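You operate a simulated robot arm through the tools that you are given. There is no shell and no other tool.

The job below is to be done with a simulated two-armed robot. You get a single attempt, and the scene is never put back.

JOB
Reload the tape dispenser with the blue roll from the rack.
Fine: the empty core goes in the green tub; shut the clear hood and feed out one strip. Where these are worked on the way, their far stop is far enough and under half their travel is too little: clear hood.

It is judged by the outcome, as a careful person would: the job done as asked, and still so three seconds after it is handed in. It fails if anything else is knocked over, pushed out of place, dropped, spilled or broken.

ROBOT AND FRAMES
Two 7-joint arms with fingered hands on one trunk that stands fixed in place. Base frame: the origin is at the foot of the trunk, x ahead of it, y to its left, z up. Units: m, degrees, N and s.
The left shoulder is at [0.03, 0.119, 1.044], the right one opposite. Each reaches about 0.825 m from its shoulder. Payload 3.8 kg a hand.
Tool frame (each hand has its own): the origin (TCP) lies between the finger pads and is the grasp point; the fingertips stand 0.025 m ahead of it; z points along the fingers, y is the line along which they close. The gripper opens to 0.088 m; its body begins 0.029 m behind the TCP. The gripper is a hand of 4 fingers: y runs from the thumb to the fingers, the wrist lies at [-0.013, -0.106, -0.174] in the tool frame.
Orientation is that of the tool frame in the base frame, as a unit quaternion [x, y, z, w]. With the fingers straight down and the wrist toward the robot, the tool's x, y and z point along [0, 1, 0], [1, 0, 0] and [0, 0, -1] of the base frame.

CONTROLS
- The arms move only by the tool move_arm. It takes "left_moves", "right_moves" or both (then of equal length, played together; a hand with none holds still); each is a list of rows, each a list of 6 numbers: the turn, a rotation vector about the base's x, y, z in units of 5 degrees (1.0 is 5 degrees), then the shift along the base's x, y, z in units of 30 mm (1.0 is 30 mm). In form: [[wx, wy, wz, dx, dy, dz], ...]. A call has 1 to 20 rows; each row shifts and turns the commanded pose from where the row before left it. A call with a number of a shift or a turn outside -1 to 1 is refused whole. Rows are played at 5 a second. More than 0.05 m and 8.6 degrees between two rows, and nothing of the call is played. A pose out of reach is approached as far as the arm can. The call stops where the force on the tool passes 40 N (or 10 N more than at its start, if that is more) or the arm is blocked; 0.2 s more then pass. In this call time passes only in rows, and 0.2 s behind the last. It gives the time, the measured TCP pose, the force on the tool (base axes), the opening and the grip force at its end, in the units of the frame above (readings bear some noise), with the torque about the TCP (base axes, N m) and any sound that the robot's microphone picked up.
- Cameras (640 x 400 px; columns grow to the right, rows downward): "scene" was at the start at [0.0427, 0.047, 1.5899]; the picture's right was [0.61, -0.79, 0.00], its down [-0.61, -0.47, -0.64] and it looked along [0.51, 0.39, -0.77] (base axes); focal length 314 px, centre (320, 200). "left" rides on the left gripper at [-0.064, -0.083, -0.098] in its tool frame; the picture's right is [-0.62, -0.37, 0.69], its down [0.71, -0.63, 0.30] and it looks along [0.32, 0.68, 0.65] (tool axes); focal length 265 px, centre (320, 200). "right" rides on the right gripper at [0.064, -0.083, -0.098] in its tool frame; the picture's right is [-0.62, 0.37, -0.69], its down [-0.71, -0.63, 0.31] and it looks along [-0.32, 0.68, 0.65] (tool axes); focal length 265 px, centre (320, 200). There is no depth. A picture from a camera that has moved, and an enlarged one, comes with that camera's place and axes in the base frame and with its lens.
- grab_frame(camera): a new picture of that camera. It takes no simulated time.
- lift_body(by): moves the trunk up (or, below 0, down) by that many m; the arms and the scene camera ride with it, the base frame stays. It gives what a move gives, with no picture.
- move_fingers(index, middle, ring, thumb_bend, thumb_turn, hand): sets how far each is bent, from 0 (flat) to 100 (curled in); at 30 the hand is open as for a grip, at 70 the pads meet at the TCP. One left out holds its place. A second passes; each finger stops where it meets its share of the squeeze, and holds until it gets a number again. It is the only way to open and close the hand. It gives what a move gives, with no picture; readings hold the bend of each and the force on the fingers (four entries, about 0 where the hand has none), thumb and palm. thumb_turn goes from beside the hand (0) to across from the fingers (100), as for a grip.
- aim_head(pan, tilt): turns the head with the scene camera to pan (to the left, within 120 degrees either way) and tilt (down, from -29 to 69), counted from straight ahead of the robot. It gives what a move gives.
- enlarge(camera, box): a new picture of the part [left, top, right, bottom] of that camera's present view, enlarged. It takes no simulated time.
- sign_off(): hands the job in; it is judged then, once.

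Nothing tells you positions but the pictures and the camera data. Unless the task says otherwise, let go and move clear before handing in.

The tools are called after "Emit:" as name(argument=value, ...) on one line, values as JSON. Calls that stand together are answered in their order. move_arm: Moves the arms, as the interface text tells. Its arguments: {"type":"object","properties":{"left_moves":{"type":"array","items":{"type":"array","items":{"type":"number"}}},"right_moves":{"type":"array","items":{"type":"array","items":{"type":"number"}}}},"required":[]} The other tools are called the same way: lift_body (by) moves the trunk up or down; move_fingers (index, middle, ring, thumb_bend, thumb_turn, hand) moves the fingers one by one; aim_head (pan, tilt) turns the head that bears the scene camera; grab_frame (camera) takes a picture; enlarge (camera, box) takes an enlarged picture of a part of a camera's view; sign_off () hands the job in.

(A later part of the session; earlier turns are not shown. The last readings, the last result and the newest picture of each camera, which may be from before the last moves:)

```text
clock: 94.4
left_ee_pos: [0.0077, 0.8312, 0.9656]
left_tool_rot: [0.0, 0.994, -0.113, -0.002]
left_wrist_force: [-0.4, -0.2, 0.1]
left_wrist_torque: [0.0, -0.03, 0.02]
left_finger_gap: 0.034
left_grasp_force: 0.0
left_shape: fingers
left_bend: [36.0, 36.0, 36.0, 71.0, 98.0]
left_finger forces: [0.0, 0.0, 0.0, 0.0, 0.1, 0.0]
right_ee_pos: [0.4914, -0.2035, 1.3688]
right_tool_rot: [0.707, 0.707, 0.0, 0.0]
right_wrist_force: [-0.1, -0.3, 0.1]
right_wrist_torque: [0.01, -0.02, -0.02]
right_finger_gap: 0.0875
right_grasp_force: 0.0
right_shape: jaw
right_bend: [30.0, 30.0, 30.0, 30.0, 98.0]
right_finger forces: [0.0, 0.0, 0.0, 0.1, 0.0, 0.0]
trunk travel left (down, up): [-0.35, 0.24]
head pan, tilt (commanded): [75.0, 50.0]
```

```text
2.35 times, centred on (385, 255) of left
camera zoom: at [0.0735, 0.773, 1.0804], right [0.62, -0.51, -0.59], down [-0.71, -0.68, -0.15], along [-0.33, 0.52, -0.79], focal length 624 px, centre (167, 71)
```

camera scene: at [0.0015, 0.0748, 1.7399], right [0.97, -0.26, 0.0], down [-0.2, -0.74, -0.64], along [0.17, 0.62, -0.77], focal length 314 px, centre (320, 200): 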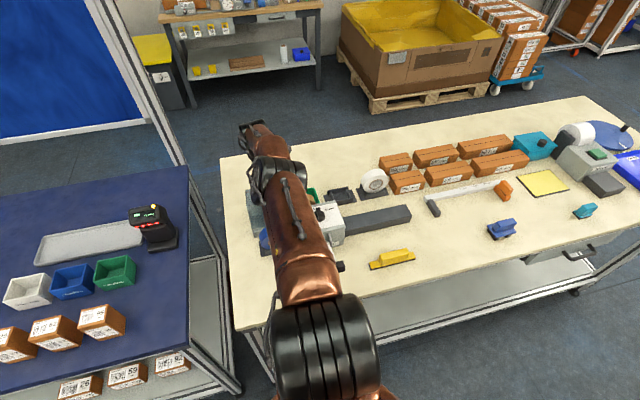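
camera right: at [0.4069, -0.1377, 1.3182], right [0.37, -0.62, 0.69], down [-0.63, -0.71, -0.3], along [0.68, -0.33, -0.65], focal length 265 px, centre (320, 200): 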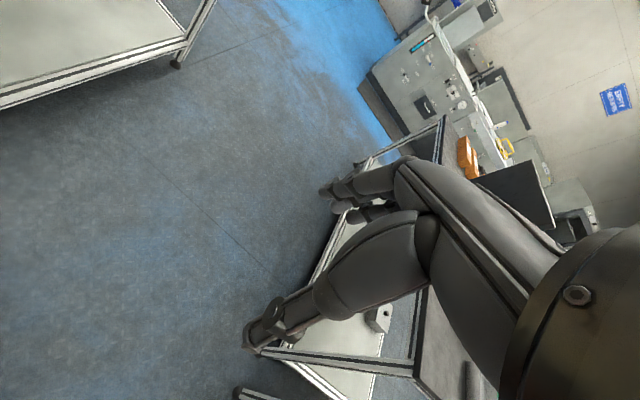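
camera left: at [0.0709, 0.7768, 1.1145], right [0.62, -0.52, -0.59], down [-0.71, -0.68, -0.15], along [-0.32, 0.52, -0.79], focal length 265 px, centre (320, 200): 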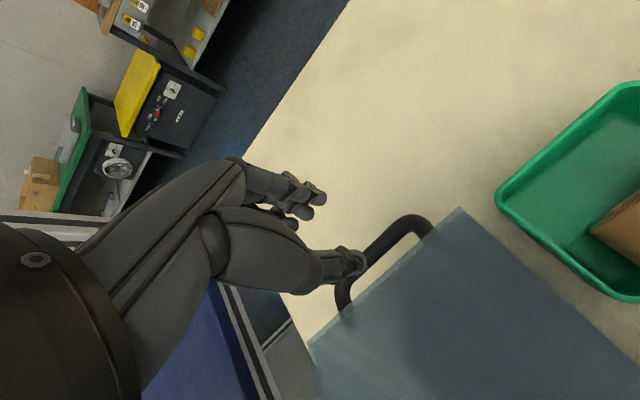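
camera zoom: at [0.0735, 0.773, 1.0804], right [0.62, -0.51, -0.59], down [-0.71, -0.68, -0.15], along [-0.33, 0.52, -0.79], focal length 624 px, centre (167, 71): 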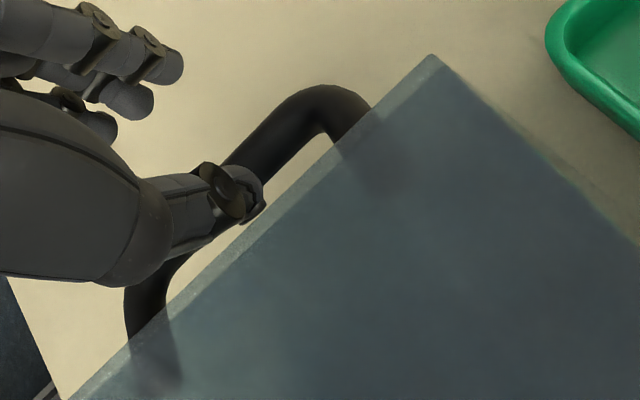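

The thumb is entering between the bar and the hood edge without force. Continuing.

Emit:
move_arm(left_moves=[[0, 0, 0, 0, -0.04, -0.25], [0, 0, 0, 0, -0.05, -0.25]])

Emit:
enlarge(camera="left", box=[270, 170, 500, 340])

```text
clock: 95.0
left_ee_pos: [0.0083, 0.8304, 0.9576]
left_tool_rot: [-0.001, 0.994, -0.108, 0.0]
left_wrist_force: [0.3, 5.9, 14.9]
left_wrist_torque: [-0.4, -0.11, 0.06]
left_finger_gap: 0.0323
left_grasp_force: 12.1
left_shape: fingers
left_bend: [36.0, 36.0, 36.0, 72.0, 98.0]
left_finger forces: [0.1, 0.0, 0.0, 0.0, 23.4, 0.0]
right_ee_pos: [0.4914, -0.2059, 1.3685]
right_tool_rot: [0.707, 0.707, 0.001, -0.001]
right_wrist_force: [0.0, 0.4, 0.0]
right_wrist_torque: [0.03, -0.03, -0.02]
right_finger_gap: 0.0875
right_grasp_force: 0.1
right_shape: jaw
right_bend: [30.0, 30.0, 30.0, 30.0, 98.0]
right_finger forces: [0.0, 0.0, 0.0, 0.0, 0.1, 0.1]
trunk travel left (down, up): [-0.35, 0.24]
head pan, tilt (commanded): [75.0, 50.0]
```

```text
2.35 times, centred on (385, 255) of left
camera zoom: at [0.0743, 0.77, 1.0707], right [0.62, -0.51, -0.6], down [-0.71, -0.68, -0.16], along [-0.33, 0.53, -0.79], focal length 624 px, centre (167, 71)
```

zoom: 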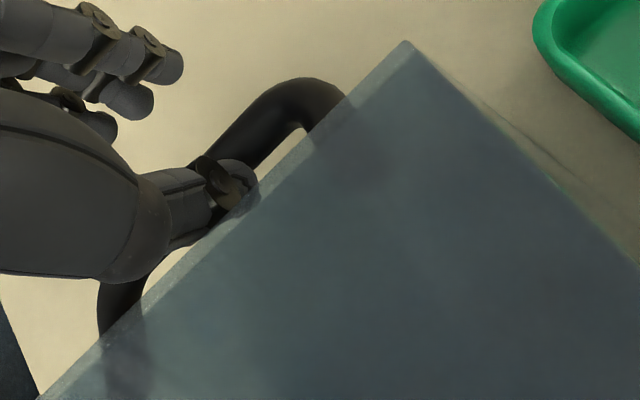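

The slot behind the edge is too narrow for the thumb at this angle. New plan: fold the thumb aside, hook only the three fingers behind/under the bar, raise the hood to about its balance angle, then bring the thumb in to control the final closing. First I'll back up and fold the thumb.

Emit:
move_arm(left_moves=[[0, 0, 0, 0, 0.05, 0.4], [0, 0, 0, 0, 0.05, 0.6], [0, 0, 0, 0, 0, 0.8], [0, 0, 0, 0, 0, 0.6]])

Emit:
move_fingers(hand="left", thumb_bend=5, thumb_turn=0)

Emit:
grab_frame(camera="left")

Emit:
enlarge(camera="scene", box=[210, 110, 340, 240])

```text
clock: 96.0
left_ee_pos: [0.0088, 0.8441, 1.0199]
left_tool_rot: [0.0, 0.993, -0.115, 0.0]
left_wrist_force: [-0.4, 0.1, 0.6]
left_wrist_torque: [0.0, 0.01, 0.01]
left_finger_gap: 0.0336
left_grasp_force: 0.1
left_shape: fingers
left_bend: [36.0, 36.0, 36.0, 71.0, 98.0]
left_finger forces: [0.1, 0.1, 0.0, 0.1, 0.0, 0.0]
left hand out of reach, approached as far as the arm can: row 2, 3, 4
right_ee_pos: [0.4902, -0.2048, 1.3675]
right_tool_rot: [0.707, 0.707, 0.0, 0.0]
right_wrist_force: [-0.1, 0.5, 0.3]
right_wrist_torque: [-0.02, -0.02, 0.02]
right_finger_gap: 0.0876
right_grasp_force: 0.1
right_shape: jaw
right_bend: [30.0, 30.0, 30.0, 30.0, 98.0]
right_finger forces: [0.0, 0.0, 0.0, 0.0, 0.0, 0.1]
trunk travel left (down, up): [-0.35, 0.24]
head pan, tilt (commanded): [75.0, 50.0]
```

```text
clock: 97.0
left_ee_pos: [0.0082, 0.8448, 1.0189]
left_tool_rot: [0.0, 0.993, -0.114, 0.0]
left_wrist_force: [-0.8, -0.6, -0.1]
left_wrist_torque: [-0.02, 0.01, -0.06]
left_finger_gap: 0.126
left_grasp_force: 0.0
left_shape: fingers
left_bend: [36.0, 36.0, 36.0, 5.0, 0.0]
left_finger forces: [0.0, 0.0, 0.1, 0.1, 0.0, 0.0]
right_ee_pos: [0.491, -0.2051, 1.3689]
right_tool_rot: [0.707, 0.707, 0.0, 0.0]
right_wrist_force: [1.2, 0.4, -0.4]
right_wrist_torque: [0.0, 0.02, -0.03]
right_finger_gap: 0.0879
right_grasp_force: 0.1
right_shape: jaw
right_bend: [30.0, 30.0, 30.0, 30.0, 98.0]
right_finger forces: [0.0, 0.1, 0.0, 0.1, 0.0, 0.0]
trunk travel left (down, up): [-0.35, 0.24]
head pan, tilt (commanded): [75.0, 50.0]
```

```text
taken
camera left: at [0.0733, 0.785, 1.1341], right [0.62, -0.52, -0.59], down [-0.71, -0.68, -0.15], along [-0.32, 0.52, -0.79], focal length 265 px, centre (320, 200)
```

left: 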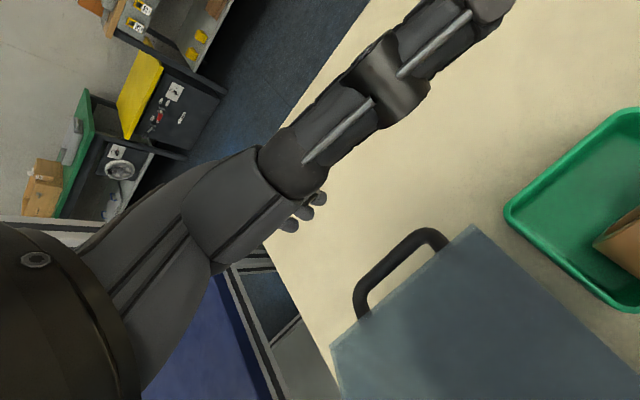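

```text
3.08 times, centred on (275, 175) of scene
camera zoom: at [0.0013, 0.0747, 1.7399], right [0.97, -0.26, 0.0], down [-0.2, -0.74, -0.64], along [0.17, 0.62, -0.77], focal length 966 px, centre (458, 277)
```

zoom: 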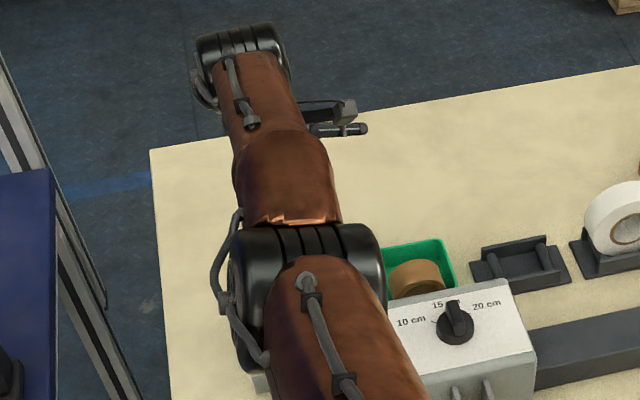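

The thumb now points aside (+x), clear of the hood. Lowering the three fingers behind the bar.

Emit:
move_arm(left_moves=[[0, 0, 0, 0, 0, -0.6], [0, 0, 0, 0, 0, -0.6], [0, 0, 0, 0, -0.1, -0.6], [0, 0, 0, 0, -0.15, -0.5], [0, 0, 0, 0, -0.15, -0.4]])

Emit:
grab_frame(camera="left")

```text
clock: 98.2
left_ee_pos: [0.0105, 0.8251, 0.9401]
left_tool_rot: [0.0, 0.994, -0.114, -0.001]
left_wrist_force: [-0.1, 0.8, 0.1]
left_wrist_torque: [0.01, 0.02, -0.02]
left_finger_gap: 0.1261
left_grasp_force: 0.2
left_shape: fingers
left_bend: [36.0, 36.0, 36.0, 5.0, 0.0]
left_finger forces: [0.0, 0.0, 0.0, 0.0, 0.0, 0.0]
left hand out of reach, approached as far as the arm can: row 2
right_ee_pos: [0.491, -0.2041, 1.3679]
right_tool_rot: [0.707, 0.707, 0.0, 0.0]
right_wrist_force: [0.1, 0.2, -0.4]
right_wrist_torque: [-0.01, -0.02, 0.03]
right_finger_gap: 0.0875
right_grasp_force: 0.1
right_shape: jaw
right_bend: [30.0, 30.0, 30.0, 30.0, 98.0]
right_finger forces: [0.0, 0.0, 0.0, 0.0, 0.0, 0.0]
trunk travel left (down, up): [-0.35, 0.24]
head pan, tilt (commanded): [75.0, 50.0]
```

```text
taken
camera left: at [0.0759, 0.7657, 1.0547], right [0.62, -0.51, -0.59], down [-0.71, -0.68, -0.15], along [-0.33, 0.52, -0.79], focal length 265 px, centre (320, 200)
```

left: 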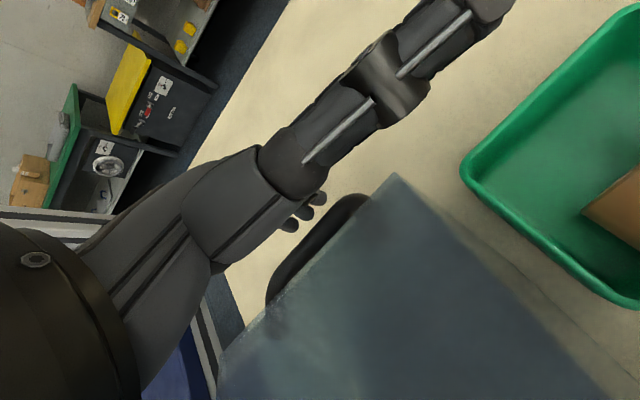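

Fingers are behind the bar. Lowering a further 8 mm, then curling them under it.

Emit:
move_arm(left_moves=[[0, 0, 0, -0.1, 0.0, -0.27]])

Emit:
move_fingers(hand="left", index=80, middle=80, ring=80)

Emit:
grab_frame(camera="left")

```text
clock: 98.6
left_ee_pos: [0.0065, 0.8211, 0.9318]
left_tool_rot: [0.0, 0.994, -0.113, 0.0]
left_wrist_force: [0.7, -0.4, -0.4]
left_wrist_torque: [0.0, -0.02, 0.02]
left_finger_gap: 0.1259
left_grasp_force: 0.1
left_shape: fingers
left_bend: [36.0, 36.0, 36.0, 5.0, 0.0]
left_finger forces: [0.0, 0.1, 0.0, 0.0, 0.0, 0.0]
left hand out of reach, approached as far as the arm can: row 1
right_ee_pos: [0.4915, -0.2043, 1.369]
right_tool_rot: [0.707, 0.707, 0.0, 0.0]
right_wrist_force: [-0.4, -0.1, 0.1]
right_wrist_torque: [-0.01, 0.01, 0.02]
right_finger_gap: 0.0878
right_grasp_force: 0.1
right_shape: jaw
right_bend: [30.0, 30.0, 30.0, 30.0, 98.0]
right_finger forces: [0.1, 0.1, 0.0, 0.0, 0.0, 0.0]
trunk travel left (down, up): [-0.35, 0.24]
head pan, tilt (commanded): [75.0, 50.0]
```

```text
clock: 99.6
left_ee_pos: [0.008, 0.8208, 0.9323]
left_tool_rot: [0.0, 0.994, -0.113, 0.0]
left_wrist_force: [0.3, 0.4, -0.6]
left_wrist_torque: [-0.02, 0.02, -0.01]
left_finger_gap: 0.0954
left_grasp_force: 0.5
left_shape: fingers
left_bend: [80.0, 80.0, 80.0, 5.0, 0.0]
left_finger forces: [0.4, 0.1, 0.3, 0.0, 0.0, 0.1]
right_ee_pos: [0.4911, -0.2039, 1.3678]
right_tool_rot: [0.708, 0.707, 0.0, 0.0]
right_wrist_force: [-0.3, -0.3, 0.0]
right_wrist_torque: [-0.01, 0.01, -0.01]
right_finger_gap: 0.0878
right_grasp_force: 0.0
right_shape: jaw
right_bend: [30.0, 30.0, 30.0, 30.0, 98.0]
right_finger forces: [0.0, 0.0, 0.0, 0.0, 0.0, 0.1]
trunk travel left (down, up): [-0.35, 0.24]
head pan, tilt (commanded): [75.0, 50.0]
```

```text
taken
camera left: at [0.0729, 0.7631, 1.0477], right [0.62, -0.52, -0.59], down [-0.71, -0.68, -0.15], along [-0.33, 0.52, -0.79], focal length 265 px, centre (320, 200)
```

left: 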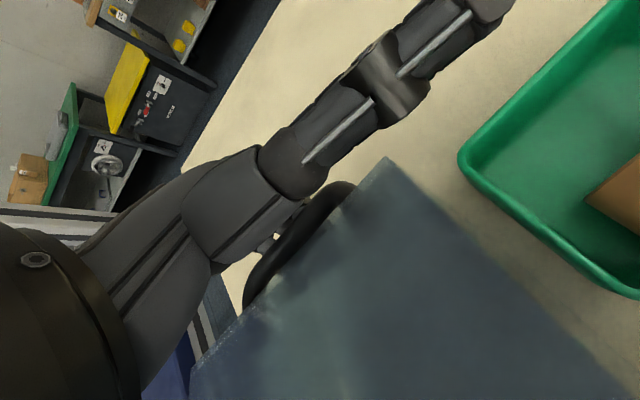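

The fingers are curled lightly around the bar. I'll lift along the closing arc and see whether the bar follows.

Emit:
move_arm(left_moves=[[0, 0, 0, 0, -0.08, 0.39], [0, 0, 0, 0, -0.1, 0.4]])

Emit:
grab_frame(camera="left")

```text
clock: 100.2
left_ee_pos: [0.0072, 0.816, 0.9554]
left_tool_rot: [-0.001, 0.994, -0.113, 0.001]
left_wrist_force: [-0.6, -0.4, -0.2]
left_wrist_torque: [0.02, -0.01, -0.03]
left_finger_gap: 0.0954
left_grasp_force: 0.5
left_shape: fingers
left_bend: [80.0, 80.0, 80.0, 5.0, 0.0]
left_finger forces: [0.2, 0.0, 0.4, 0.0, 0.0, 0.1]
right_ee_pos: [0.4906, -0.2032, 1.3682]
right_tool_rot: [0.707, 0.707, 0.0, 0.0]
right_wrist_force: [-0.6, -0.4, 0.6]
right_wrist_torque: [0.02, 0.0, -0.03]
right_finger_gap: 0.0875
right_grasp_force: 0.0
right_shape: jaw
right_bend: [30.0, 30.0, 30.0, 30.0, 98.0]
right_finger forces: [0.1, 0.0, 0.0, 0.0, 0.0, 0.0]
trunk travel left (down, up): [-0.35, 0.24]
head pan, tilt (commanded): [75.0, 50.0]
```

```text
taken
camera left: at [0.0732, 0.7581, 1.071], right [0.62, -0.52, -0.59], down [-0.71, -0.68, -0.15], along [-0.32, 0.52, -0.79], focal length 265 px, centre (320, 200)
```

left: 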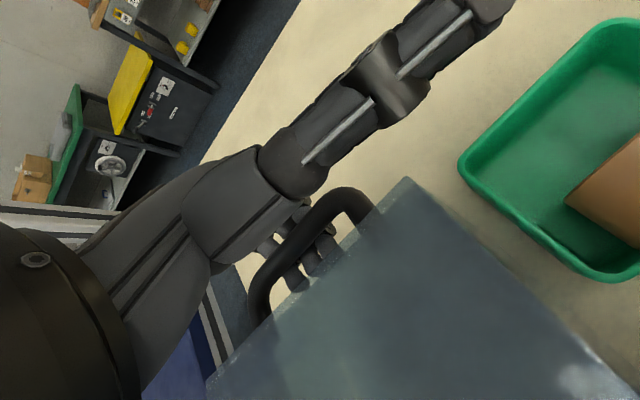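

The fingertips hooked under the bar and the hood is rising with the hand. Continuing along the arc to about 75°.

Emit:
move_arm(left_moves=[[0, 0, 0, 0, -0.17, 0.41], [0, 0, 0, 0, -0.17, 0.41], [0.1, 0, 0, 0, -0.24, 0.38], [0.1, 0, 0, 0, -0.24, 0.38], [0.2, 0, 0, 0, -0.3, 0.33], [0.2, 0, 0, 0, -0.3, 0.33]])

Emit:
grab_frame(camera="left")

Emit:
enlarge(camera="scene", box=[210, 110, 340, 260])

```text
clock: 101.6
left_ee_pos: [0.0088, 0.7725, 1.0218]
left_tool_rot: [0.0, 0.996, -0.088, 0.0]
left_wrist_force: [-1.9, -8.1, -11.1]
left_wrist_torque: [0.09, -0.18, 0.12]
left_finger_gap: 0.0954
left_grasp_force: 6.0
left_shape: fingers
left_bend: [80.0, 79.0, 78.0, 5.0, 0.0]
left_finger forces: [1.4, 2.4, 8.1, 0.0, 0.1, 0.0]
right_ee_pos: [0.4922, -0.2045, 1.3688]
right_tool_rot: [0.707, 0.707, 0.0, 0.0]
right_wrist_force: [0.2, 0.3, 0.4]
right_wrist_torque: [0.01, -0.01, 0.01]
right_finger_gap: 0.0875
right_grasp_force: 0.1
right_shape: jaw
right_bend: [30.0, 30.0, 30.0, 30.0, 98.0]
right_finger forces: [0.1, 0.1, 0.0, 0.0, 0.0, 0.1]
trunk travel left (down, up): [-0.35, 0.24]
head pan, tilt (commanded): [75.0, 50.0]
```

```text
taken
camera left: at [0.0738, 0.7079, 1.1338], right [0.62, -0.49, -0.62], down [-0.71, -0.67, -0.19], along [-0.32, 0.56, -0.76], focal length 265 px, centre (320, 200)
```

left: 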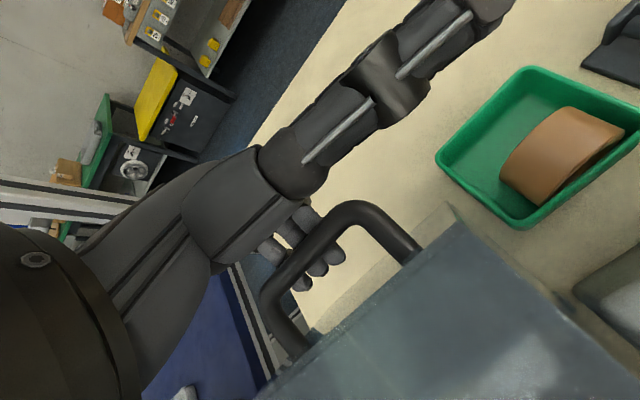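

```text
2.67 times, centred on (275, 185) of scene
camera zoom: at [0.001, 0.0744, 1.7398], right [0.97, -0.26, 0.0], down [-0.2, -0.74, -0.64], along [0.17, 0.62, -0.77], focal length 837 px, centre (440, 240)
```

zoom: 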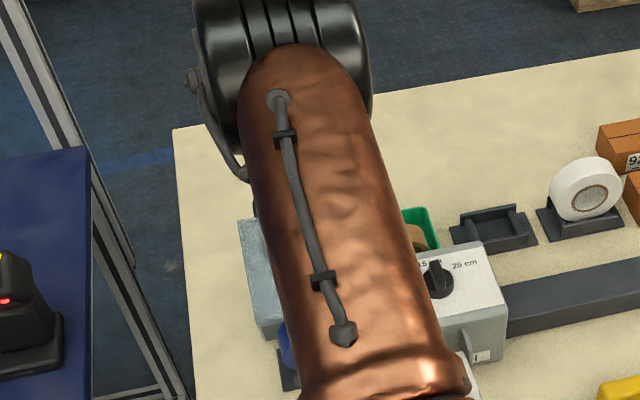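

The hood is at ~75° and the pull is radial (path a bit too wide). I'll pull in a few mm and continue to about 55°.

Emit:
move_arm(left_moves=[[0.2, 0, 0, 0, -0.25, 0.08], [0.2, 0, 0, 0, -0.3, 0.2], [0.2, 0, 0, 0, -0.36, 0.2], [0.2, 0, 0, 0, -0.4, 0.18]])

Emit:
grab_frame(camera="left")

```text
clock: 102.6
left_ee_pos: [0.0085, 0.7359, 1.0433]
left_tool_rot: [0.0, 0.999, -0.054, 0.0]
left_wrist_force: [-0.4, -4.0, -15.7]
left_wrist_torque: [0.11, -0.22, 0.09]
left_finger_gap: 0.0967
left_grasp_force: 7.5
left_shape: fingers
left_bend: [80.0, 79.0, 78.0, 5.0, 0.0]
left_finger forces: [2.2, 3.3, 8.9, 0.1, 0.0, 0.0]
right_ee_pos: [0.4911, -0.203, 1.3685]
right_tool_rot: [0.706, 0.708, 0.0, 0.0]
right_wrist_force: [-0.5, 0.1, 0.3]
right_wrist_torque: [0.05, -0.02, -0.01]
right_finger_gap: 0.0874
right_grasp_force: 0.0
right_shape: jaw
right_bend: [30.0, 30.0, 30.0, 30.0, 98.0]
right_finger forces: [0.0, 0.1, 0.0, 0.0, 0.0, 0.0]
trunk travel left (down, up): [-0.35, 0.24]
head pan, tilt (commanded): [75.0, 50.0]
```

```text
taken
camera left: at [0.0737, 0.6635, 1.1489], right [0.62, -0.44, -0.65], down [-0.71, -0.66, -0.24], along [-0.32, 0.61, -0.72], focal length 265 px, centre (320, 200)
```

left: 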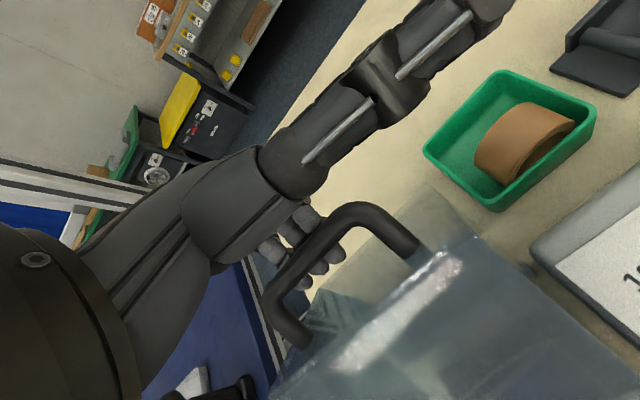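

The fingertips wrap under and in front of the bar. I'll curl them tighter to cage the bar so the hood cannot fall forward past its balance point.

Emit:
move_fingers(hand="left", index=95, middle=95, ring=95)

Emit:
enlarge(camera="left", box=[220, 150, 460, 370])

```text
clock: 103.6
left_ee_pos: [0.0079, 0.735, 1.0382]
left_tool_rot: [0.0, 0.998, -0.059, 0.0]
left_wrist_force: [-0.3, -9.6, -32.4]
left_wrist_torque: [0.5, -0.29, 0.01]
left_finger_gap: 0.0919
left_grasp_force: 16.6
left_shape: fingers
left_bend: [83.0, 81.0, 79.0, 5.0, 0.0]
left_finger forces: [11.1, 10.1, 11.6, 0.0, 0.0, 0.0]
right_ee_pos: [0.4912, -0.2018, 1.3683]
right_tool_rot: [0.707, 0.707, -0.001, 0.001]
right_wrist_force: [-0.2, -0.4, 0.1]
right_wrist_torque: [0.01, -0.03, -0.01]
right_finger_gap: 0.0879
right_grasp_force: 0.0
right_shape: jaw
right_bend: [30.0, 30.0, 30.0, 30.0, 98.0]
right_finger forces: [0.1, 0.1, 0.1, 0.0, 0.0, 0.0]
trunk travel left (down, up): [-0.35, 0.24]
head pan, tilt (commanded): [75.0, 50.0]
```

```text
1.82 times, centred on (340, 260) of left
camera zoom: at [0.0735, 0.6634, 1.1456], right [0.62, -0.45, -0.64], down [-0.71, -0.66, -0.23], along [-0.32, 0.6, -0.73], focal length 483 px, centre (284, 91)
```

zoom: 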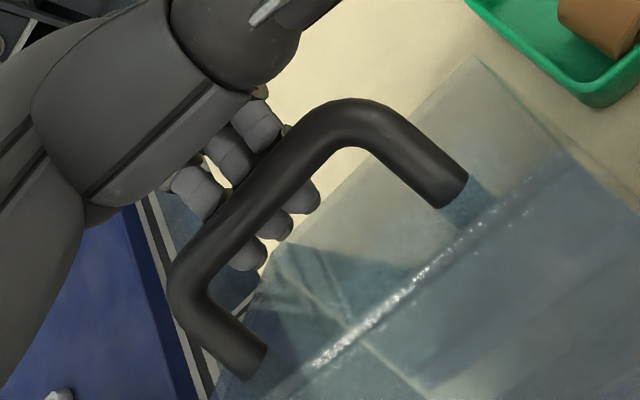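

The cage is tight but it's pulling radially (33 N). I'll ease the curl and lower the hand slightly to relax it.

Emit:
move_fingers(hand="left", index=86, middle=86, ring=86)

Emit:
move_arm(left_moves=[[0, 0, 0, 0, -0.05, -0.15], [0, 0, 0, 0, -0.05, -0.1]])

Emit:
enlarge(camera="left", box=[220, 150, 460, 370])

```text
clock: 104.6
left_ee_pos: [0.0078, 0.7352, 1.04]
left_tool_rot: [0.0, 0.998, -0.057, 0.001]
left_wrist_force: [-0.8, -9.2, -28.8]
left_wrist_torque: [0.32, -0.24, 0.02]
left_finger_gap: 0.0931
left_grasp_force: 14.2
left_shape: fingers
left_bend: [83.0, 81.0, 80.0, 5.0, 0.0]
left_finger forces: [10.6, 8.5, 9.9, 0.0, 0.0, 0.1]
right_ee_pos: [0.4907, -0.201, 1.3691]
right_tool_rot: [0.707, 0.707, -0.001, 0.001]
right_wrist_force: [0.0, -0.1, 0.8]
right_wrist_torque: [-0.02, -0.01, 0.0]
right_finger_gap: 0.0877
right_grasp_force: 0.0
right_shape: jaw
right_bend: [30.0, 30.0, 30.0, 30.0, 98.0]
right_finger forces: [0.1, 0.1, 0.0, 0.1, 0.1, 0.1]
trunk travel left (down, up): [-0.35, 0.24]
head pan, tilt (commanded): [75.0, 50.0]
```

```text
clock: 105.2
left_ee_pos: [0.0081, 0.7346, 1.0353]
left_tool_rot: [0.0, 0.999, -0.051, 0.0]
left_wrist_force: [-0.1, -4.7, -15.0]
left_wrist_torque: [0.2, -0.12, -0.02]
left_finger_gap: 0.0909
left_grasp_force: 7.5
left_shape: fingers
left_bend: [84.0, 83.0, 81.0, 5.0, 0.0]
left_finger forces: [7.1, 4.1, 4.1, 0.1, 0.1, 0.1]
right_ee_pos: [0.4916, -0.2032, 1.3687]
right_tool_rot: [0.707, 0.707, 0.0, 0.0]
right_wrist_force: [0.3, 0.0, -0.2]
right_wrist_torque: [0.01, -0.02, -0.02]
right_finger_gap: 0.0878
right_grasp_force: 0.0
right_shape: jaw
right_bend: [30.0, 30.0, 30.0, 30.0, 98.0]
right_finger forces: [0.0, 0.0, 0.1, 0.1, 0.1, 0.0]
trunk travel left (down, up): [-0.35, 0.24]
head pan, tilt (commanded): [75.0, 50.0]
```

```text
1.82 times, centred on (340, 260) of left
camera zoom: at [0.0735, 0.6617, 1.142], right [0.62, -0.44, -0.65], down [-0.71, -0.66, -0.24], along [-0.33, 0.61, -0.72], focal length 483 px, centre (284, 91)
```

zoom: 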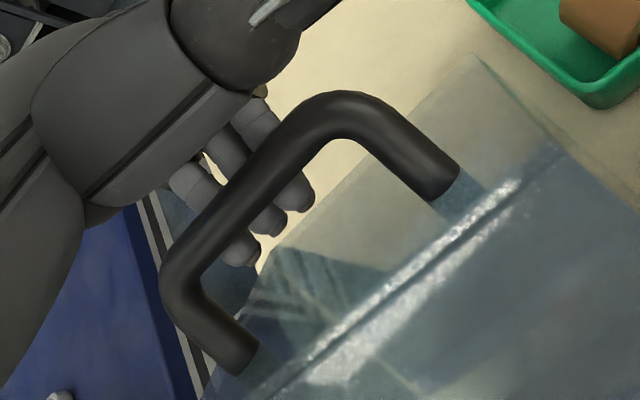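

Caged with moderate force at ~55°. Continuing to lower the hood along the arc toward closed, in stages.

Emit:
move_arm(left_moves=[[0.1, 0, 0, 0, -0.42, 0.08], [0.1, 0, 0, 0, -0.42, 0.11], [0.1, 0, 0, 0, -0.44, 0.05]])

Emit:
enlarge(camera="left", box=[220, 150, 540, 370])

```text
clock: 106.0
left_ee_pos: [0.0083, 0.6951, 1.0416]
left_tool_rot: [-0.002, 0.999, -0.041, 0.0]
left_wrist_force: [-0.8, 0.0, -17.3]
left_wrist_torque: [0.16, -0.08, 0.03]
left_finger_gap: 0.0909
left_grasp_force: 9.0
left_shape: fingers
left_bend: [85.0, 83.0, 81.0, 5.0, 0.0]
left_finger forces: [7.6, 4.6, 4.8, 0.0, 0.0, 0.0]
right_ee_pos: [0.4917, -0.2024, 1.369]
right_tool_rot: [0.707, 0.707, 0.0, 0.0]
right_wrist_force: [0.8, 1.1, 0.6]
right_wrist_torque: [-0.04, -0.02, -0.03]
right_finger_gap: 0.0876
right_grasp_force: 0.0
right_shape: jaw
right_bend: [30.0, 30.0, 30.0, 30.0, 98.0]
right_finger forces: [0.1, 0.1, 0.0, 0.0, 0.1, 0.0]
trunk travel left (down, up): [-0.35, 0.24]
head pan, tilt (commanded): [75.0, 50.0]
```

```text
1.82 times, centred on (380, 260) of left
camera zoom: at [0.0735, 0.6197, 1.1465], right [0.62, -0.42, -0.66], down [-0.71, -0.65, -0.25], along [-0.33, 0.63, -0.71], focal length 483 px, centre (211, 91)
```

zoom: 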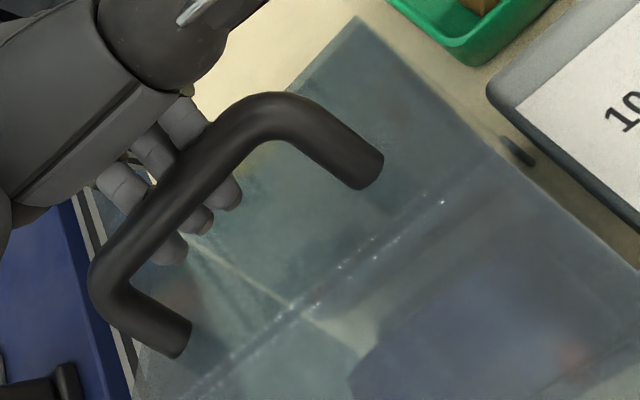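

Around 40° and well held. Continuing.

Emit:
move_arm(left_moves=[[0.1, 0, 0, 0, -0.44, 0.03], [0.1, 0, 0, 0, -0.44, -0.03], [0.1, 0, 0, 0, -0.44, -0.05], [0.1, 0, 0, 0, -0.43, -0.1]])

Emit:
enlarge(camera="left", box=[220, 150, 540, 370])

```text
clock: 107.0
left_ee_pos: [0.0088, 0.6442, 1.0365]
left_tool_rot: [-0.001, 1.0, -0.023, 0.0]
left_wrist_force: [-2.0, 8.2, -24.1]
left_wrist_torque: [0.2, -0.14, -0.09]
left_finger_gap: 0.0928
left_grasp_force: 12.6
left_shape: fingers
left_bend: [84.0, 82.0, 80.0, 5.0, 0.0]
left_finger forces: [10.4, 7.1, 7.7, 0.0, 0.0, 0.1]
right_ee_pos: [0.491, -0.1999, 1.3691]
right_tool_rot: [0.707, 0.707, -0.001, 0.0]
right_wrist_force: [0.4, -0.4, 0.1]
right_wrist_torque: [0.03, 0.02, 0.01]
right_finger_gap: 0.0876
right_grasp_force: 0.0
right_shape: jaw
right_bend: [30.0, 30.0, 30.0, 30.0, 98.0]
right_finger forces: [0.0, 0.0, 0.0, 0.1, 0.0, 0.0]
trunk travel left (down, up): [-0.35, 0.24]
head pan, tilt (commanded): [75.0, 50.0]
```

```text
1.82 times, centred on (380, 260) of left
camera zoom: at [0.0738, 0.5664, 1.1392], right [0.62, -0.4, -0.68], down [-0.71, -0.64, -0.28], along [-0.32, 0.65, -0.68], focal length 483 px, centre (211, 91)
```

zoom: 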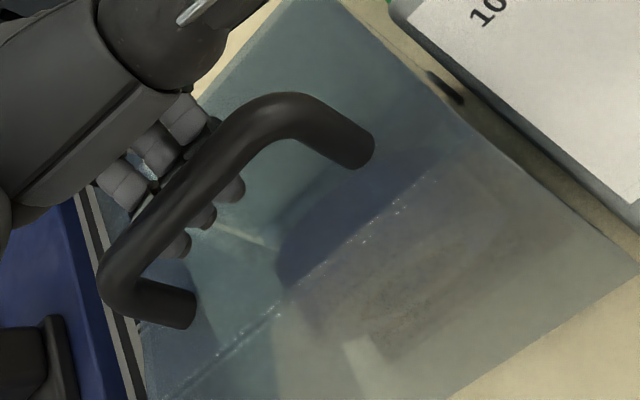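

About 20° left. Lowering further with a slightly lower path.

Emit:
move_arm(left_moves=[[0.1, 0, 0, 0, -0.4, -0.15], [0.1, 0, 0, 0, -0.42, -0.14], [0, 0, 0, 0, -0.35, -0.14]])

Emit:
enlarge(camera="left", box=[220, 150, 540, 370])

```text
clock: 107.8
left_ee_pos: [0.0077, 0.6112, 1.0245]
left_tool_rot: [0.0, 1.0, -0.014, 0.0]
left_wrist_force: [-1.3, 18.1, -27.4]
left_wrist_torque: [0.17, -0.21, -0.15]
left_finger_gap: 0.0948
left_grasp_force: 15.9
left_shape: fingers
left_bend: [83.0, 82.0, 79.0, 5.0, 0.0]
left_finger forces: [11.8, 9.8, 10.4, 0.0, 0.0, 0.0]
right_ee_pos: [0.4908, -0.1983, 1.3694]
right_tool_rot: [0.708, 0.706, -0.001, 0.001]
right_wrist_force: [0.3, -0.9, 0.0]
right_wrist_torque: [0.0, -0.01, 0.01]
right_finger_gap: 0.0875
right_grasp_force: 0.0
right_shape: jaw
right_bend: [30.0, 30.0, 30.0, 30.0, 98.0]
right_finger forces: [0.0, 0.1, 0.1, 0.0, 0.0, 0.1]
trunk travel left (down, up): [-0.35, 0.24]
head pan, tilt (commanded): [75.0, 50.0]
```

```text
1.82 times, centred on (380, 260) of left
camera zoom: at [0.0737, 0.5314, 1.1247], right [0.62, -0.39, -0.68], down [-0.71, -0.64, -0.29], along [-0.32, 0.67, -0.67], focal length 483 px, centre (211, 91)
```

zoom: 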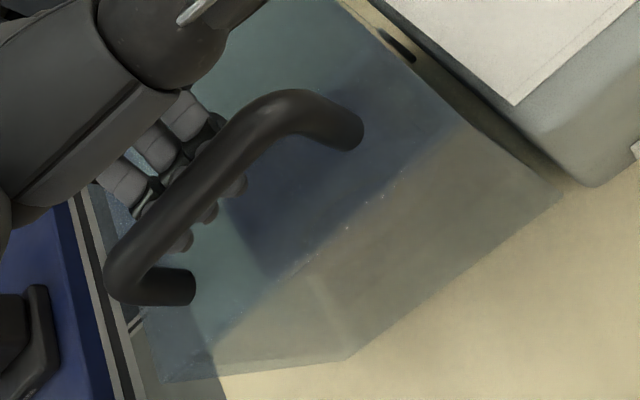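

Nearly closed (~4°). I'll relax the finger curl a bit, then ease the last few millimetres down.

Emit:
move_fingers(hand="left", index=80, middle=79, ring=78)

Emit:
move_arm(left_moves=[[0, 0, 0, 0, -0.15, -0.12], [0, 0, 0, 0, -0.15, -0.12]])

Emit:
enlarge(camera="left", box=[220, 150, 540, 370])

```text
clock: 108.8
left_ee_pos: [0.0092, 0.6088, 1.0252]
left_tool_rot: [0.001, 1.0, -0.014, 0.0]
left_wrist_force: [-0.5, 7.1, -5.9]
left_wrist_torque: [0.07, -0.07, -0.06]
left_finger_gap: 0.0976
left_grasp_force: 4.8
left_shape: fingers
left_bend: [79.0, 78.0, 77.0, 5.0, 0.0]
left_finger forces: [3.0, 2.2, 3.0, 0.0, 0.1, 0.1]
right_ee_pos: [0.4918, -0.2022, 1.3695]
right_tool_rot: [0.707, 0.707, 0.0, 0.0]
right_wrist_force: [0.1, 0.0, -0.9]
right_wrist_torque: [-0.01, -0.01, -0.02]
right_finger_gap: 0.0877
right_grasp_force: 0.0
right_shape: jaw
right_bend: [30.0, 30.0, 30.0, 30.0, 98.0]
right_finger forces: [0.0, 0.0, 0.0, 0.0, 0.0, 0.0]
trunk travel left (down, up): [-0.35, 0.24]
head pan, tilt (commanded): [75.0, 50.0]
```

```text
clock: 109.4
left_ee_pos: [0.0077, 0.599, 1.0186]
left_tool_rot: [0.001, 1.0, -0.014, 0.0]
left_wrist_force: [-0.6, 1.6, -0.4]
left_wrist_torque: [-0.07, -0.01, 0.0]
left_finger_gap: 0.0961
left_grasp_force: 0.6
left_shape: fingers
left_bend: [80.0, 79.0, 78.0, 5.0, 0.0]
left_finger forces: [1.7, 0.0, 0.0, 0.2, 0.0, 0.0]
right_ee_pos: [0.4918, -0.2037, 1.3695]
right_tool_rot: [0.707, 0.707, 0.0, 0.0]
right_wrist_force: [0.3, -0.5, -0.5]
right_wrist_torque: [-0.01, 0.0, 0.0]
right_finger_gap: 0.0876
right_grasp_force: 0.0
right_shape: jaw
right_bend: [30.0, 30.0, 30.0, 30.0, 98.0]
right_finger forces: [0.0, 0.0, 0.1, 0.0, 0.0, 0.0]
trunk travel left (down, up): [-0.35, 0.24]
head pan, tilt (commanded): [75.0, 50.0]
```

```text
1.82 times, centred on (380, 260) of left
camera zoom: at [0.0734, 0.5174, 1.119], right [0.62, -0.39, -0.68], down [-0.71, -0.64, -0.29], along [-0.33, 0.67, -0.67], focal length 483 px, centre (211, 91)
```

zoom: 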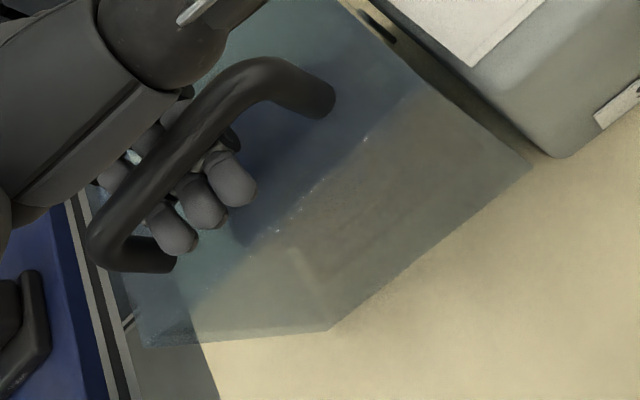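

The hood is down with no load on the hand. I'll raise a few millimetres and uncurl the fingers to free the handle.

Emit:
move_arm(left_moves=[[0, 0, 0, 0, 0.05, 0.15]])

Emit:
move_fingers(hand="left", index=55, middle=55, ring=55)

Emit:
enlarge(camera="left", box=[220, 150, 540, 370])

```text
clock: 109.8
left_ee_pos: [0.0083, 0.6005, 1.0226]
left_tool_rot: [0.0, 1.0, -0.014, -0.001]
left_wrist_force: [-0.1, 2.3, -6.4]
left_wrist_torque: [-0.04, 0.01, -0.01]
left_finger_gap: 0.0974
left_grasp_force: 3.5
left_shape: fingers
left_bend: [80.0, 79.0, 78.0, 5.0, 0.0]
left_finger forces: [5.1, 0.1, 1.1, 0.0, 0.0, 0.0]
right_ee_pos: [0.4914, -0.2019, 1.3677]
right_tool_rot: [0.707, 0.707, -0.001, 0.001]
right_wrist_force: [-0.4, 0.0, -0.1]
right_wrist_torque: [0.03, -0.04, 0.0]
right_finger_gap: 0.0875
right_grasp_force: 0.0
right_shape: jaw
right_bend: [30.0, 30.0, 30.0, 30.0, 98.0]
right_finger forces: [0.0, 0.0, 0.0, 0.0, 0.1, 0.0]
trunk travel left (down, up): [-0.35, 0.24]
head pan, tilt (commanded): [75.0, 50.0]
```

```text
clock: 110.8
left_ee_pos: [0.0096, 0.5983, 1.0258]
left_tool_rot: [0.0, 1.0, -0.011, 0.0]
left_wrist_force: [-0.3, -2.4, 22.1]
left_wrist_torque: [0.32, -0.11, -0.02]
left_finger_gap: 0.1126
left_grasp_force: 10.8
left_shape: fingers
left_bend: [61.0, 57.0, 55.0, 5.0, 0.0]
left_finger forces: [16.6, 6.0, 0.0, 0.0, 0.1, 0.1]
right_ee_pos: [0.4918, -0.207, 1.3678]
right_tool_rot: [0.707, 0.707, 0.001, -0.002]
right_wrist_force: [0.3, -0.3, -0.2]
right_wrist_torque: [0.0, -0.01, -0.02]
right_finger_gap: 0.0877
right_grasp_force: 0.2
right_shape: jaw
right_bend: [30.0, 30.0, 30.0, 30.0, 98.0]
right_finger forces: [0.0, 0.0, 0.0, 0.0, 0.0, 0.0]
trunk travel left (down, up): [-0.35, 0.24]
head pan, tilt (commanded): [75.0, 50.0]
```

```text
1.82 times, centred on (380, 260) of left
camera zoom: at [0.0735, 0.517, 1.1258], right [0.62, -0.38, -0.69], down [-0.71, -0.64, -0.29], along [-0.32, 0.67, -0.67], focal length 483 px, centre (211, 91)
```

zoom: 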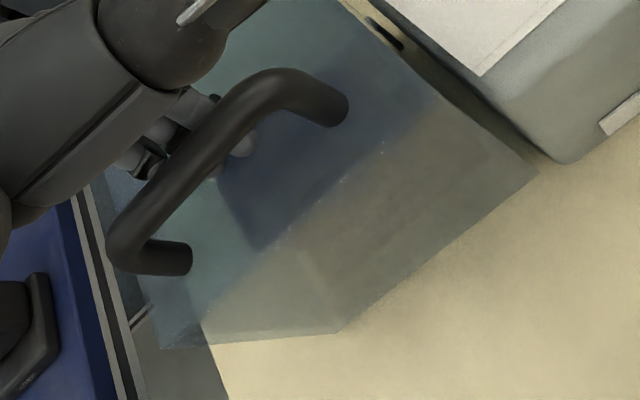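

The fingertips are pressing on the (closed) hood top. Raising a bit and opening further.

Emit:
move_arm(left_moves=[[0, 0, 0, 0, 0.05, 0.25]])

Emit:
move_fingers(hand="left", index=36, middle=36, ring=36)

Emit:
enlarge(camera="left", box=[220, 150, 540, 370])

```text
clock: 111.2
left_ee_pos: [0.0081, 0.6, 1.0272]
left_tool_rot: [-0.001, 1.0, -0.015, 0.0]
left_wrist_force: [-0.6, 0.7, 0.1]
left_wrist_torque: [-0.03, -0.01, 0.0]
left_finger_gap: 0.1162
left_grasp_force: 0.0
left_shape: fingers
left_bend: [55.0, 55.0, 55.0, 5.0, 0.0]
left_finger forces: [0.0, 0.0, 0.1, 0.0, 0.0, 0.1]
right_ee_pos: [0.4919, -0.2023, 1.3683]
right_tool_rot: [0.707, 0.707, -0.001, 0.0]
right_wrist_force: [0.7, 0.1, -0.3]
right_wrist_torque: [-0.01, -0.02, 0.01]
right_finger_gap: 0.0875
right_grasp_force: 0.0
right_shape: jaw
right_bend: [30.0, 30.0, 30.0, 30.0, 98.0]
right_finger forces: [0.1, 0.0, 0.0, 0.0, 0.0, 0.1]
trunk travel left (down, up): [-0.35, 0.24]
head pan, tilt (commanded): [75.0, 50.0]
```

```text
clock: 112.2
left_ee_pos: [0.0081, 0.6008, 1.0316]
left_tool_rot: [0.001, 1.0, -0.013, 0.0]
left_wrist_force: [0.3, 0.9, 0.0]
left_wrist_torque: [0.01, -0.01, 0.02]
left_finger_gap: 0.1259
left_grasp_force: 0.0
left_shape: fingers
left_bend: [36.0, 36.0, 36.0, 5.0, 0.0]
left_finger forces: [0.0, 0.1, 0.0, 0.0, 0.1, 0.0]
right_ee_pos: [0.4905, -0.2036, 1.3684]
right_tool_rot: [0.708, 0.706, 0.0, 0.001]
right_wrist_force: [-0.9, 0.2, -0.1]
right_wrist_torque: [0.03, -0.01, 0.03]
right_finger_gap: 0.0877
right_grasp_force: 0.1
right_shape: jaw
right_bend: [30.0, 30.0, 30.0, 30.0, 98.0]
right_finger forces: [0.0, 0.0, 0.0, 0.0, 0.0, 0.0]
trunk travel left (down, up): [-0.35, 0.24]
head pan, tilt (commanded): [75.0, 50.0]
```

```text
1.82 times, centred on (380, 260) of left
camera zoom: at [0.0739, 0.5197, 1.1308], right [0.62, -0.39, -0.68], down [-0.71, -0.64, -0.29], along [-0.33, 0.67, -0.67], focal length 483 px, centre (211, 91)
```

zoom: 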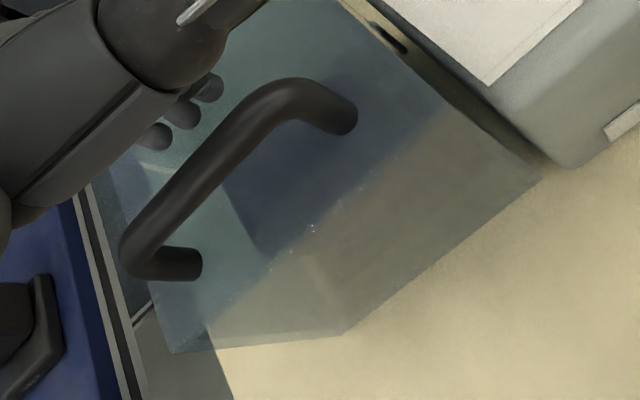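

The handle is free. Raising the hand and moving aside to check that the hood is fully closed.

Emit:
move_arm(left_moves=[[0, 0, 0, 0, 0, 0.6], [0, 0, 0, 0, 0, 1], [0, 0, 0, 0, 0, 1], [0, 0, 0, 0, 0, 1], [0, 0, 0, 0, 0, 1], [0, 0, 0, 1, 0, 0.5], [0, 0, 0, 1, 0, 0.3], [0, 0, 0, 1, 0, 0.3], [0, 0, 0, 1, 0, 0.3], [0, 0, 0, 1, 0, 0.3], [0, 0, 0, 1, 0, 0.3], [0, 0, 0, 1, 0.5, 0.3], [0, 0, 0, 1, 0.5, 0.3], [0, 0, 0, 1, 0.5, 0.3]])

Emit:
grab_frame(camera="scene")

Emit:
enlarge(camera="scene", box=[225, 170, 350, 270])

```text
clock: 115.2
left_ee_pos: [0.2772, 0.6464, 1.2539]
left_tool_rot: [0.001, 1.0, -0.015, 0.0]
left_wrist_force: [0.2, 0.2, -0.1]
left_wrist_torque: [0.0, 0.0, -0.01]
left_finger_gap: 0.1263
left_grasp_force: 0.0
left_shape: fingers
left_bend: [36.0, 36.0, 36.0, 5.0, 0.0]
left_finger forces: [0.0, 0.0, 0.0, 0.0, 0.1, 0.0]
right_ee_pos: [0.4922, -0.2038, 1.3688]
right_tool_rot: [0.707, 0.707, 0.001, 0.0]
right_wrist_force: [0.6, 0.0, 0.2]
right_wrist_torque: [0.02, -0.01, 0.01]
right_finger_gap: 0.0877
right_grasp_force: 0.0
right_shape: jaw
right_bend: [30.0, 30.0, 30.0, 30.0, 98.0]
right_finger forces: [0.0, 0.1, 0.1, 0.0, 0.0, 0.1]
trunk travel left (down, up): [-0.35, 0.24]
head pan, tilt (commanded): [75.0, 50.0]
```

```text
taken
camera scene: at [0.0025, 0.0753, 1.7398], right [0.97, -0.26, 0.0], down [-0.2, -0.74, -0.64], along [0.17, 0.62, -0.77], focal length 314 px, centre (320, 200)
```

scene: 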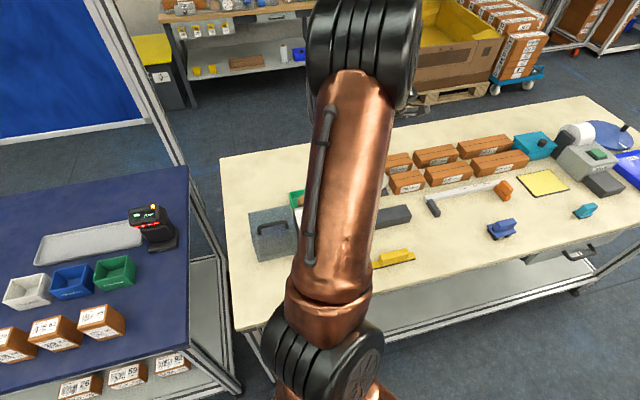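

```text
4.00 times, centred on (288, 220) of scene
camera zoom: at [0.0025, 0.0753, 1.7398], right [0.97, -0.26, 0.0], down [-0.2, -0.74, -0.64], along [0.17, 0.62, -0.77], focal length 1256 px, centre (450, 120)
```

zoom: 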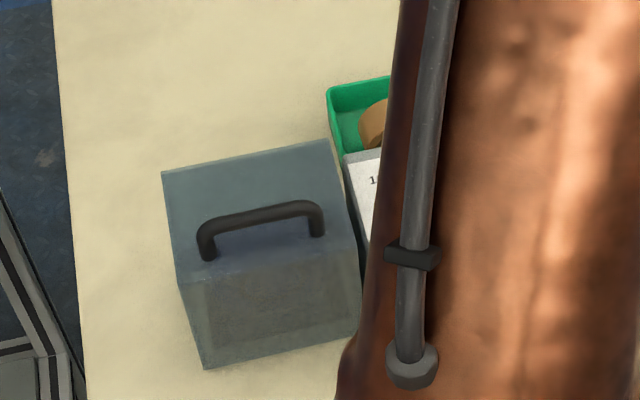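

The hood is fully closed (front edge back at its original place). Next is the feed lever at roughly x=0.15, y≈0.47; I'll bring the thumb back and position the left camera to look at the lever.

Emit:
move_fingers(hand="left", index=40, middle=40, ring=40, thumb_bend=40, thumb_turn=98)

Emit:
move_arm(left_moves=[[0, 0, 0, -0.6, -0.7, -0.4], [0, 0, 0, -0.6, -0.7, -0.4], [0, 0, 0, -0.6, -0.7, -0.4], [0, 0, 0, -0.6, -0.7, -0.4], [0, 0, 0, -0.6, -0.7, -0.4], [0, 0, 0, -0.6, -0.7, -0.4]])

Emit:
grab_frame(camera="left")

Emit:
grab_frame(camera="scene")

```text
clock: 116.2
left_ee_pos: [0.2762, 0.6458, 1.2535]
left_tool_rot: [0.0, 1.0, -0.013, 0.0]
left_wrist_force: [-0.2, 0.2, 0.3]
left_wrist_torque: [0.04, 0.01, 0.03]
left_finger_gap: 0.0643
left_grasp_force: 0.0
left_shape: fingers
left_bend: [40.0, 40.0, 40.0, 40.0, 97.0]
left_finger forces: [0.0, 0.0, 0.1, 0.1, 0.0, 0.0]
right_ee_pos: [0.4927, -0.2041, 1.368]
right_tool_rot: [0.707, 0.707, -0.001, 0.0]
right_wrist_force: [-0.5, -0.4, 0.3]
right_wrist_torque: [-0.02, -0.01, -0.01]
right_finger_gap: 0.0879
right_grasp_force: 0.0
right_shape: jaw
right_bend: [30.0, 30.0, 30.0, 30.0, 98.0]
right_finger forces: [0.1, 0.0, 0.1, 0.0, 0.0, 0.0]
trunk travel left (down, up): [-0.35, 0.24]
head pan, tilt (commanded): [75.0, 50.0]
```

```text
clock: 117.6
left_ee_pos: [0.1692, 0.5175, 1.1836]
left_tool_rot: [0.001, 1.0, -0.013, 0.0]
left_wrist_force: [0.6, 0.5, -1.0]
left_wrist_torque: [0.01, 0.02, 0.03]
left_finger_gap: 0.0642
left_grasp_force: 0.0
left_shape: fingers
left_bend: [40.0, 40.0, 40.0, 40.0, 97.0]
left_finger forces: [0.0, 0.0, 0.0, 0.0, 0.0, 0.1]
right_ee_pos: [0.4909, -0.2029, 1.3685]
right_tool_rot: [0.707, 0.707, 0.001, -0.001]
right_wrist_force: [0.0, 0.4, 0.1]
right_wrist_torque: [-0.01, -0.01, -0.02]
right_finger_gap: 0.0876
right_grasp_force: 0.0
right_shape: jaw
right_bend: [30.0, 30.0, 30.0, 30.0, 98.0]
right_finger forces: [0.0, 0.0, 0.0, 0.0, 0.0, 0.0]
trunk travel left (down, up): [-0.35, 0.24]
head pan, tilt (commanded): [75.0, 50.0]
```

```text
taken
camera left: at [0.2346, 0.4376, 1.2847], right [0.62, -0.39, -0.68], down [-0.71, -0.64, -0.29], along [-0.32, 0.67, -0.67], focal length 265 px, centre (320, 200)
```

left: 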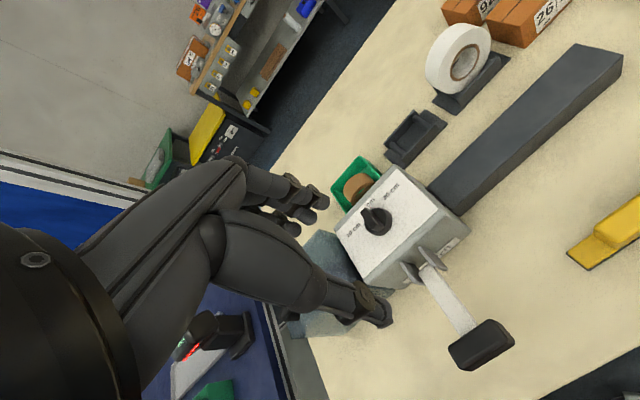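

```text
taken
camera scene: at [0.0009, 0.0742, 1.7399], right [0.97, -0.26, 0.0], down [-0.2, -0.74, -0.64], along [0.17, 0.62, -0.77], focal length 314 px, centre (320, 200)
```

scene: 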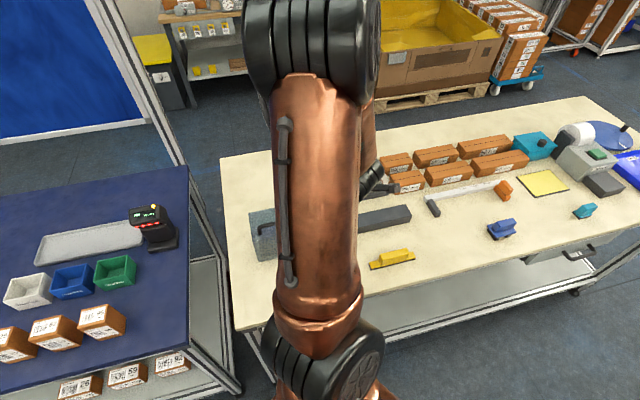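

The lever is clearly visible: white arm from a slotted bracket with a black grip. Enlarging to measure it.

Emit:
enlarge(camera="left", box=[390, 220, 540, 380])

```text
2.50 times, centred on (465, 300) of left
camera zoom: at [0.2346, 0.4376, 1.2847], right [0.62, -0.39, -0.68], down [-0.71, -0.64, -0.29], along [-0.32, 0.67, -0.67], focal length 664 px, centre (-42, -50)
```

zoom: 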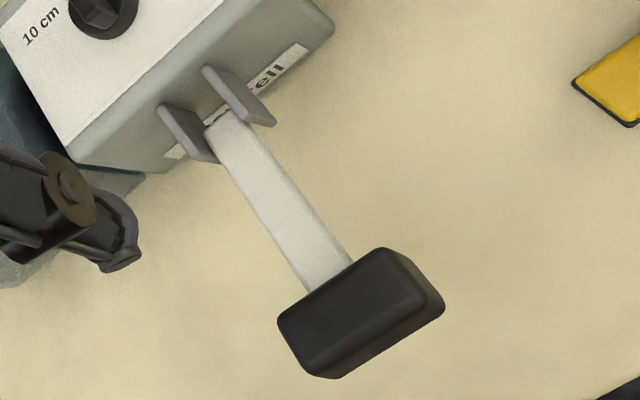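

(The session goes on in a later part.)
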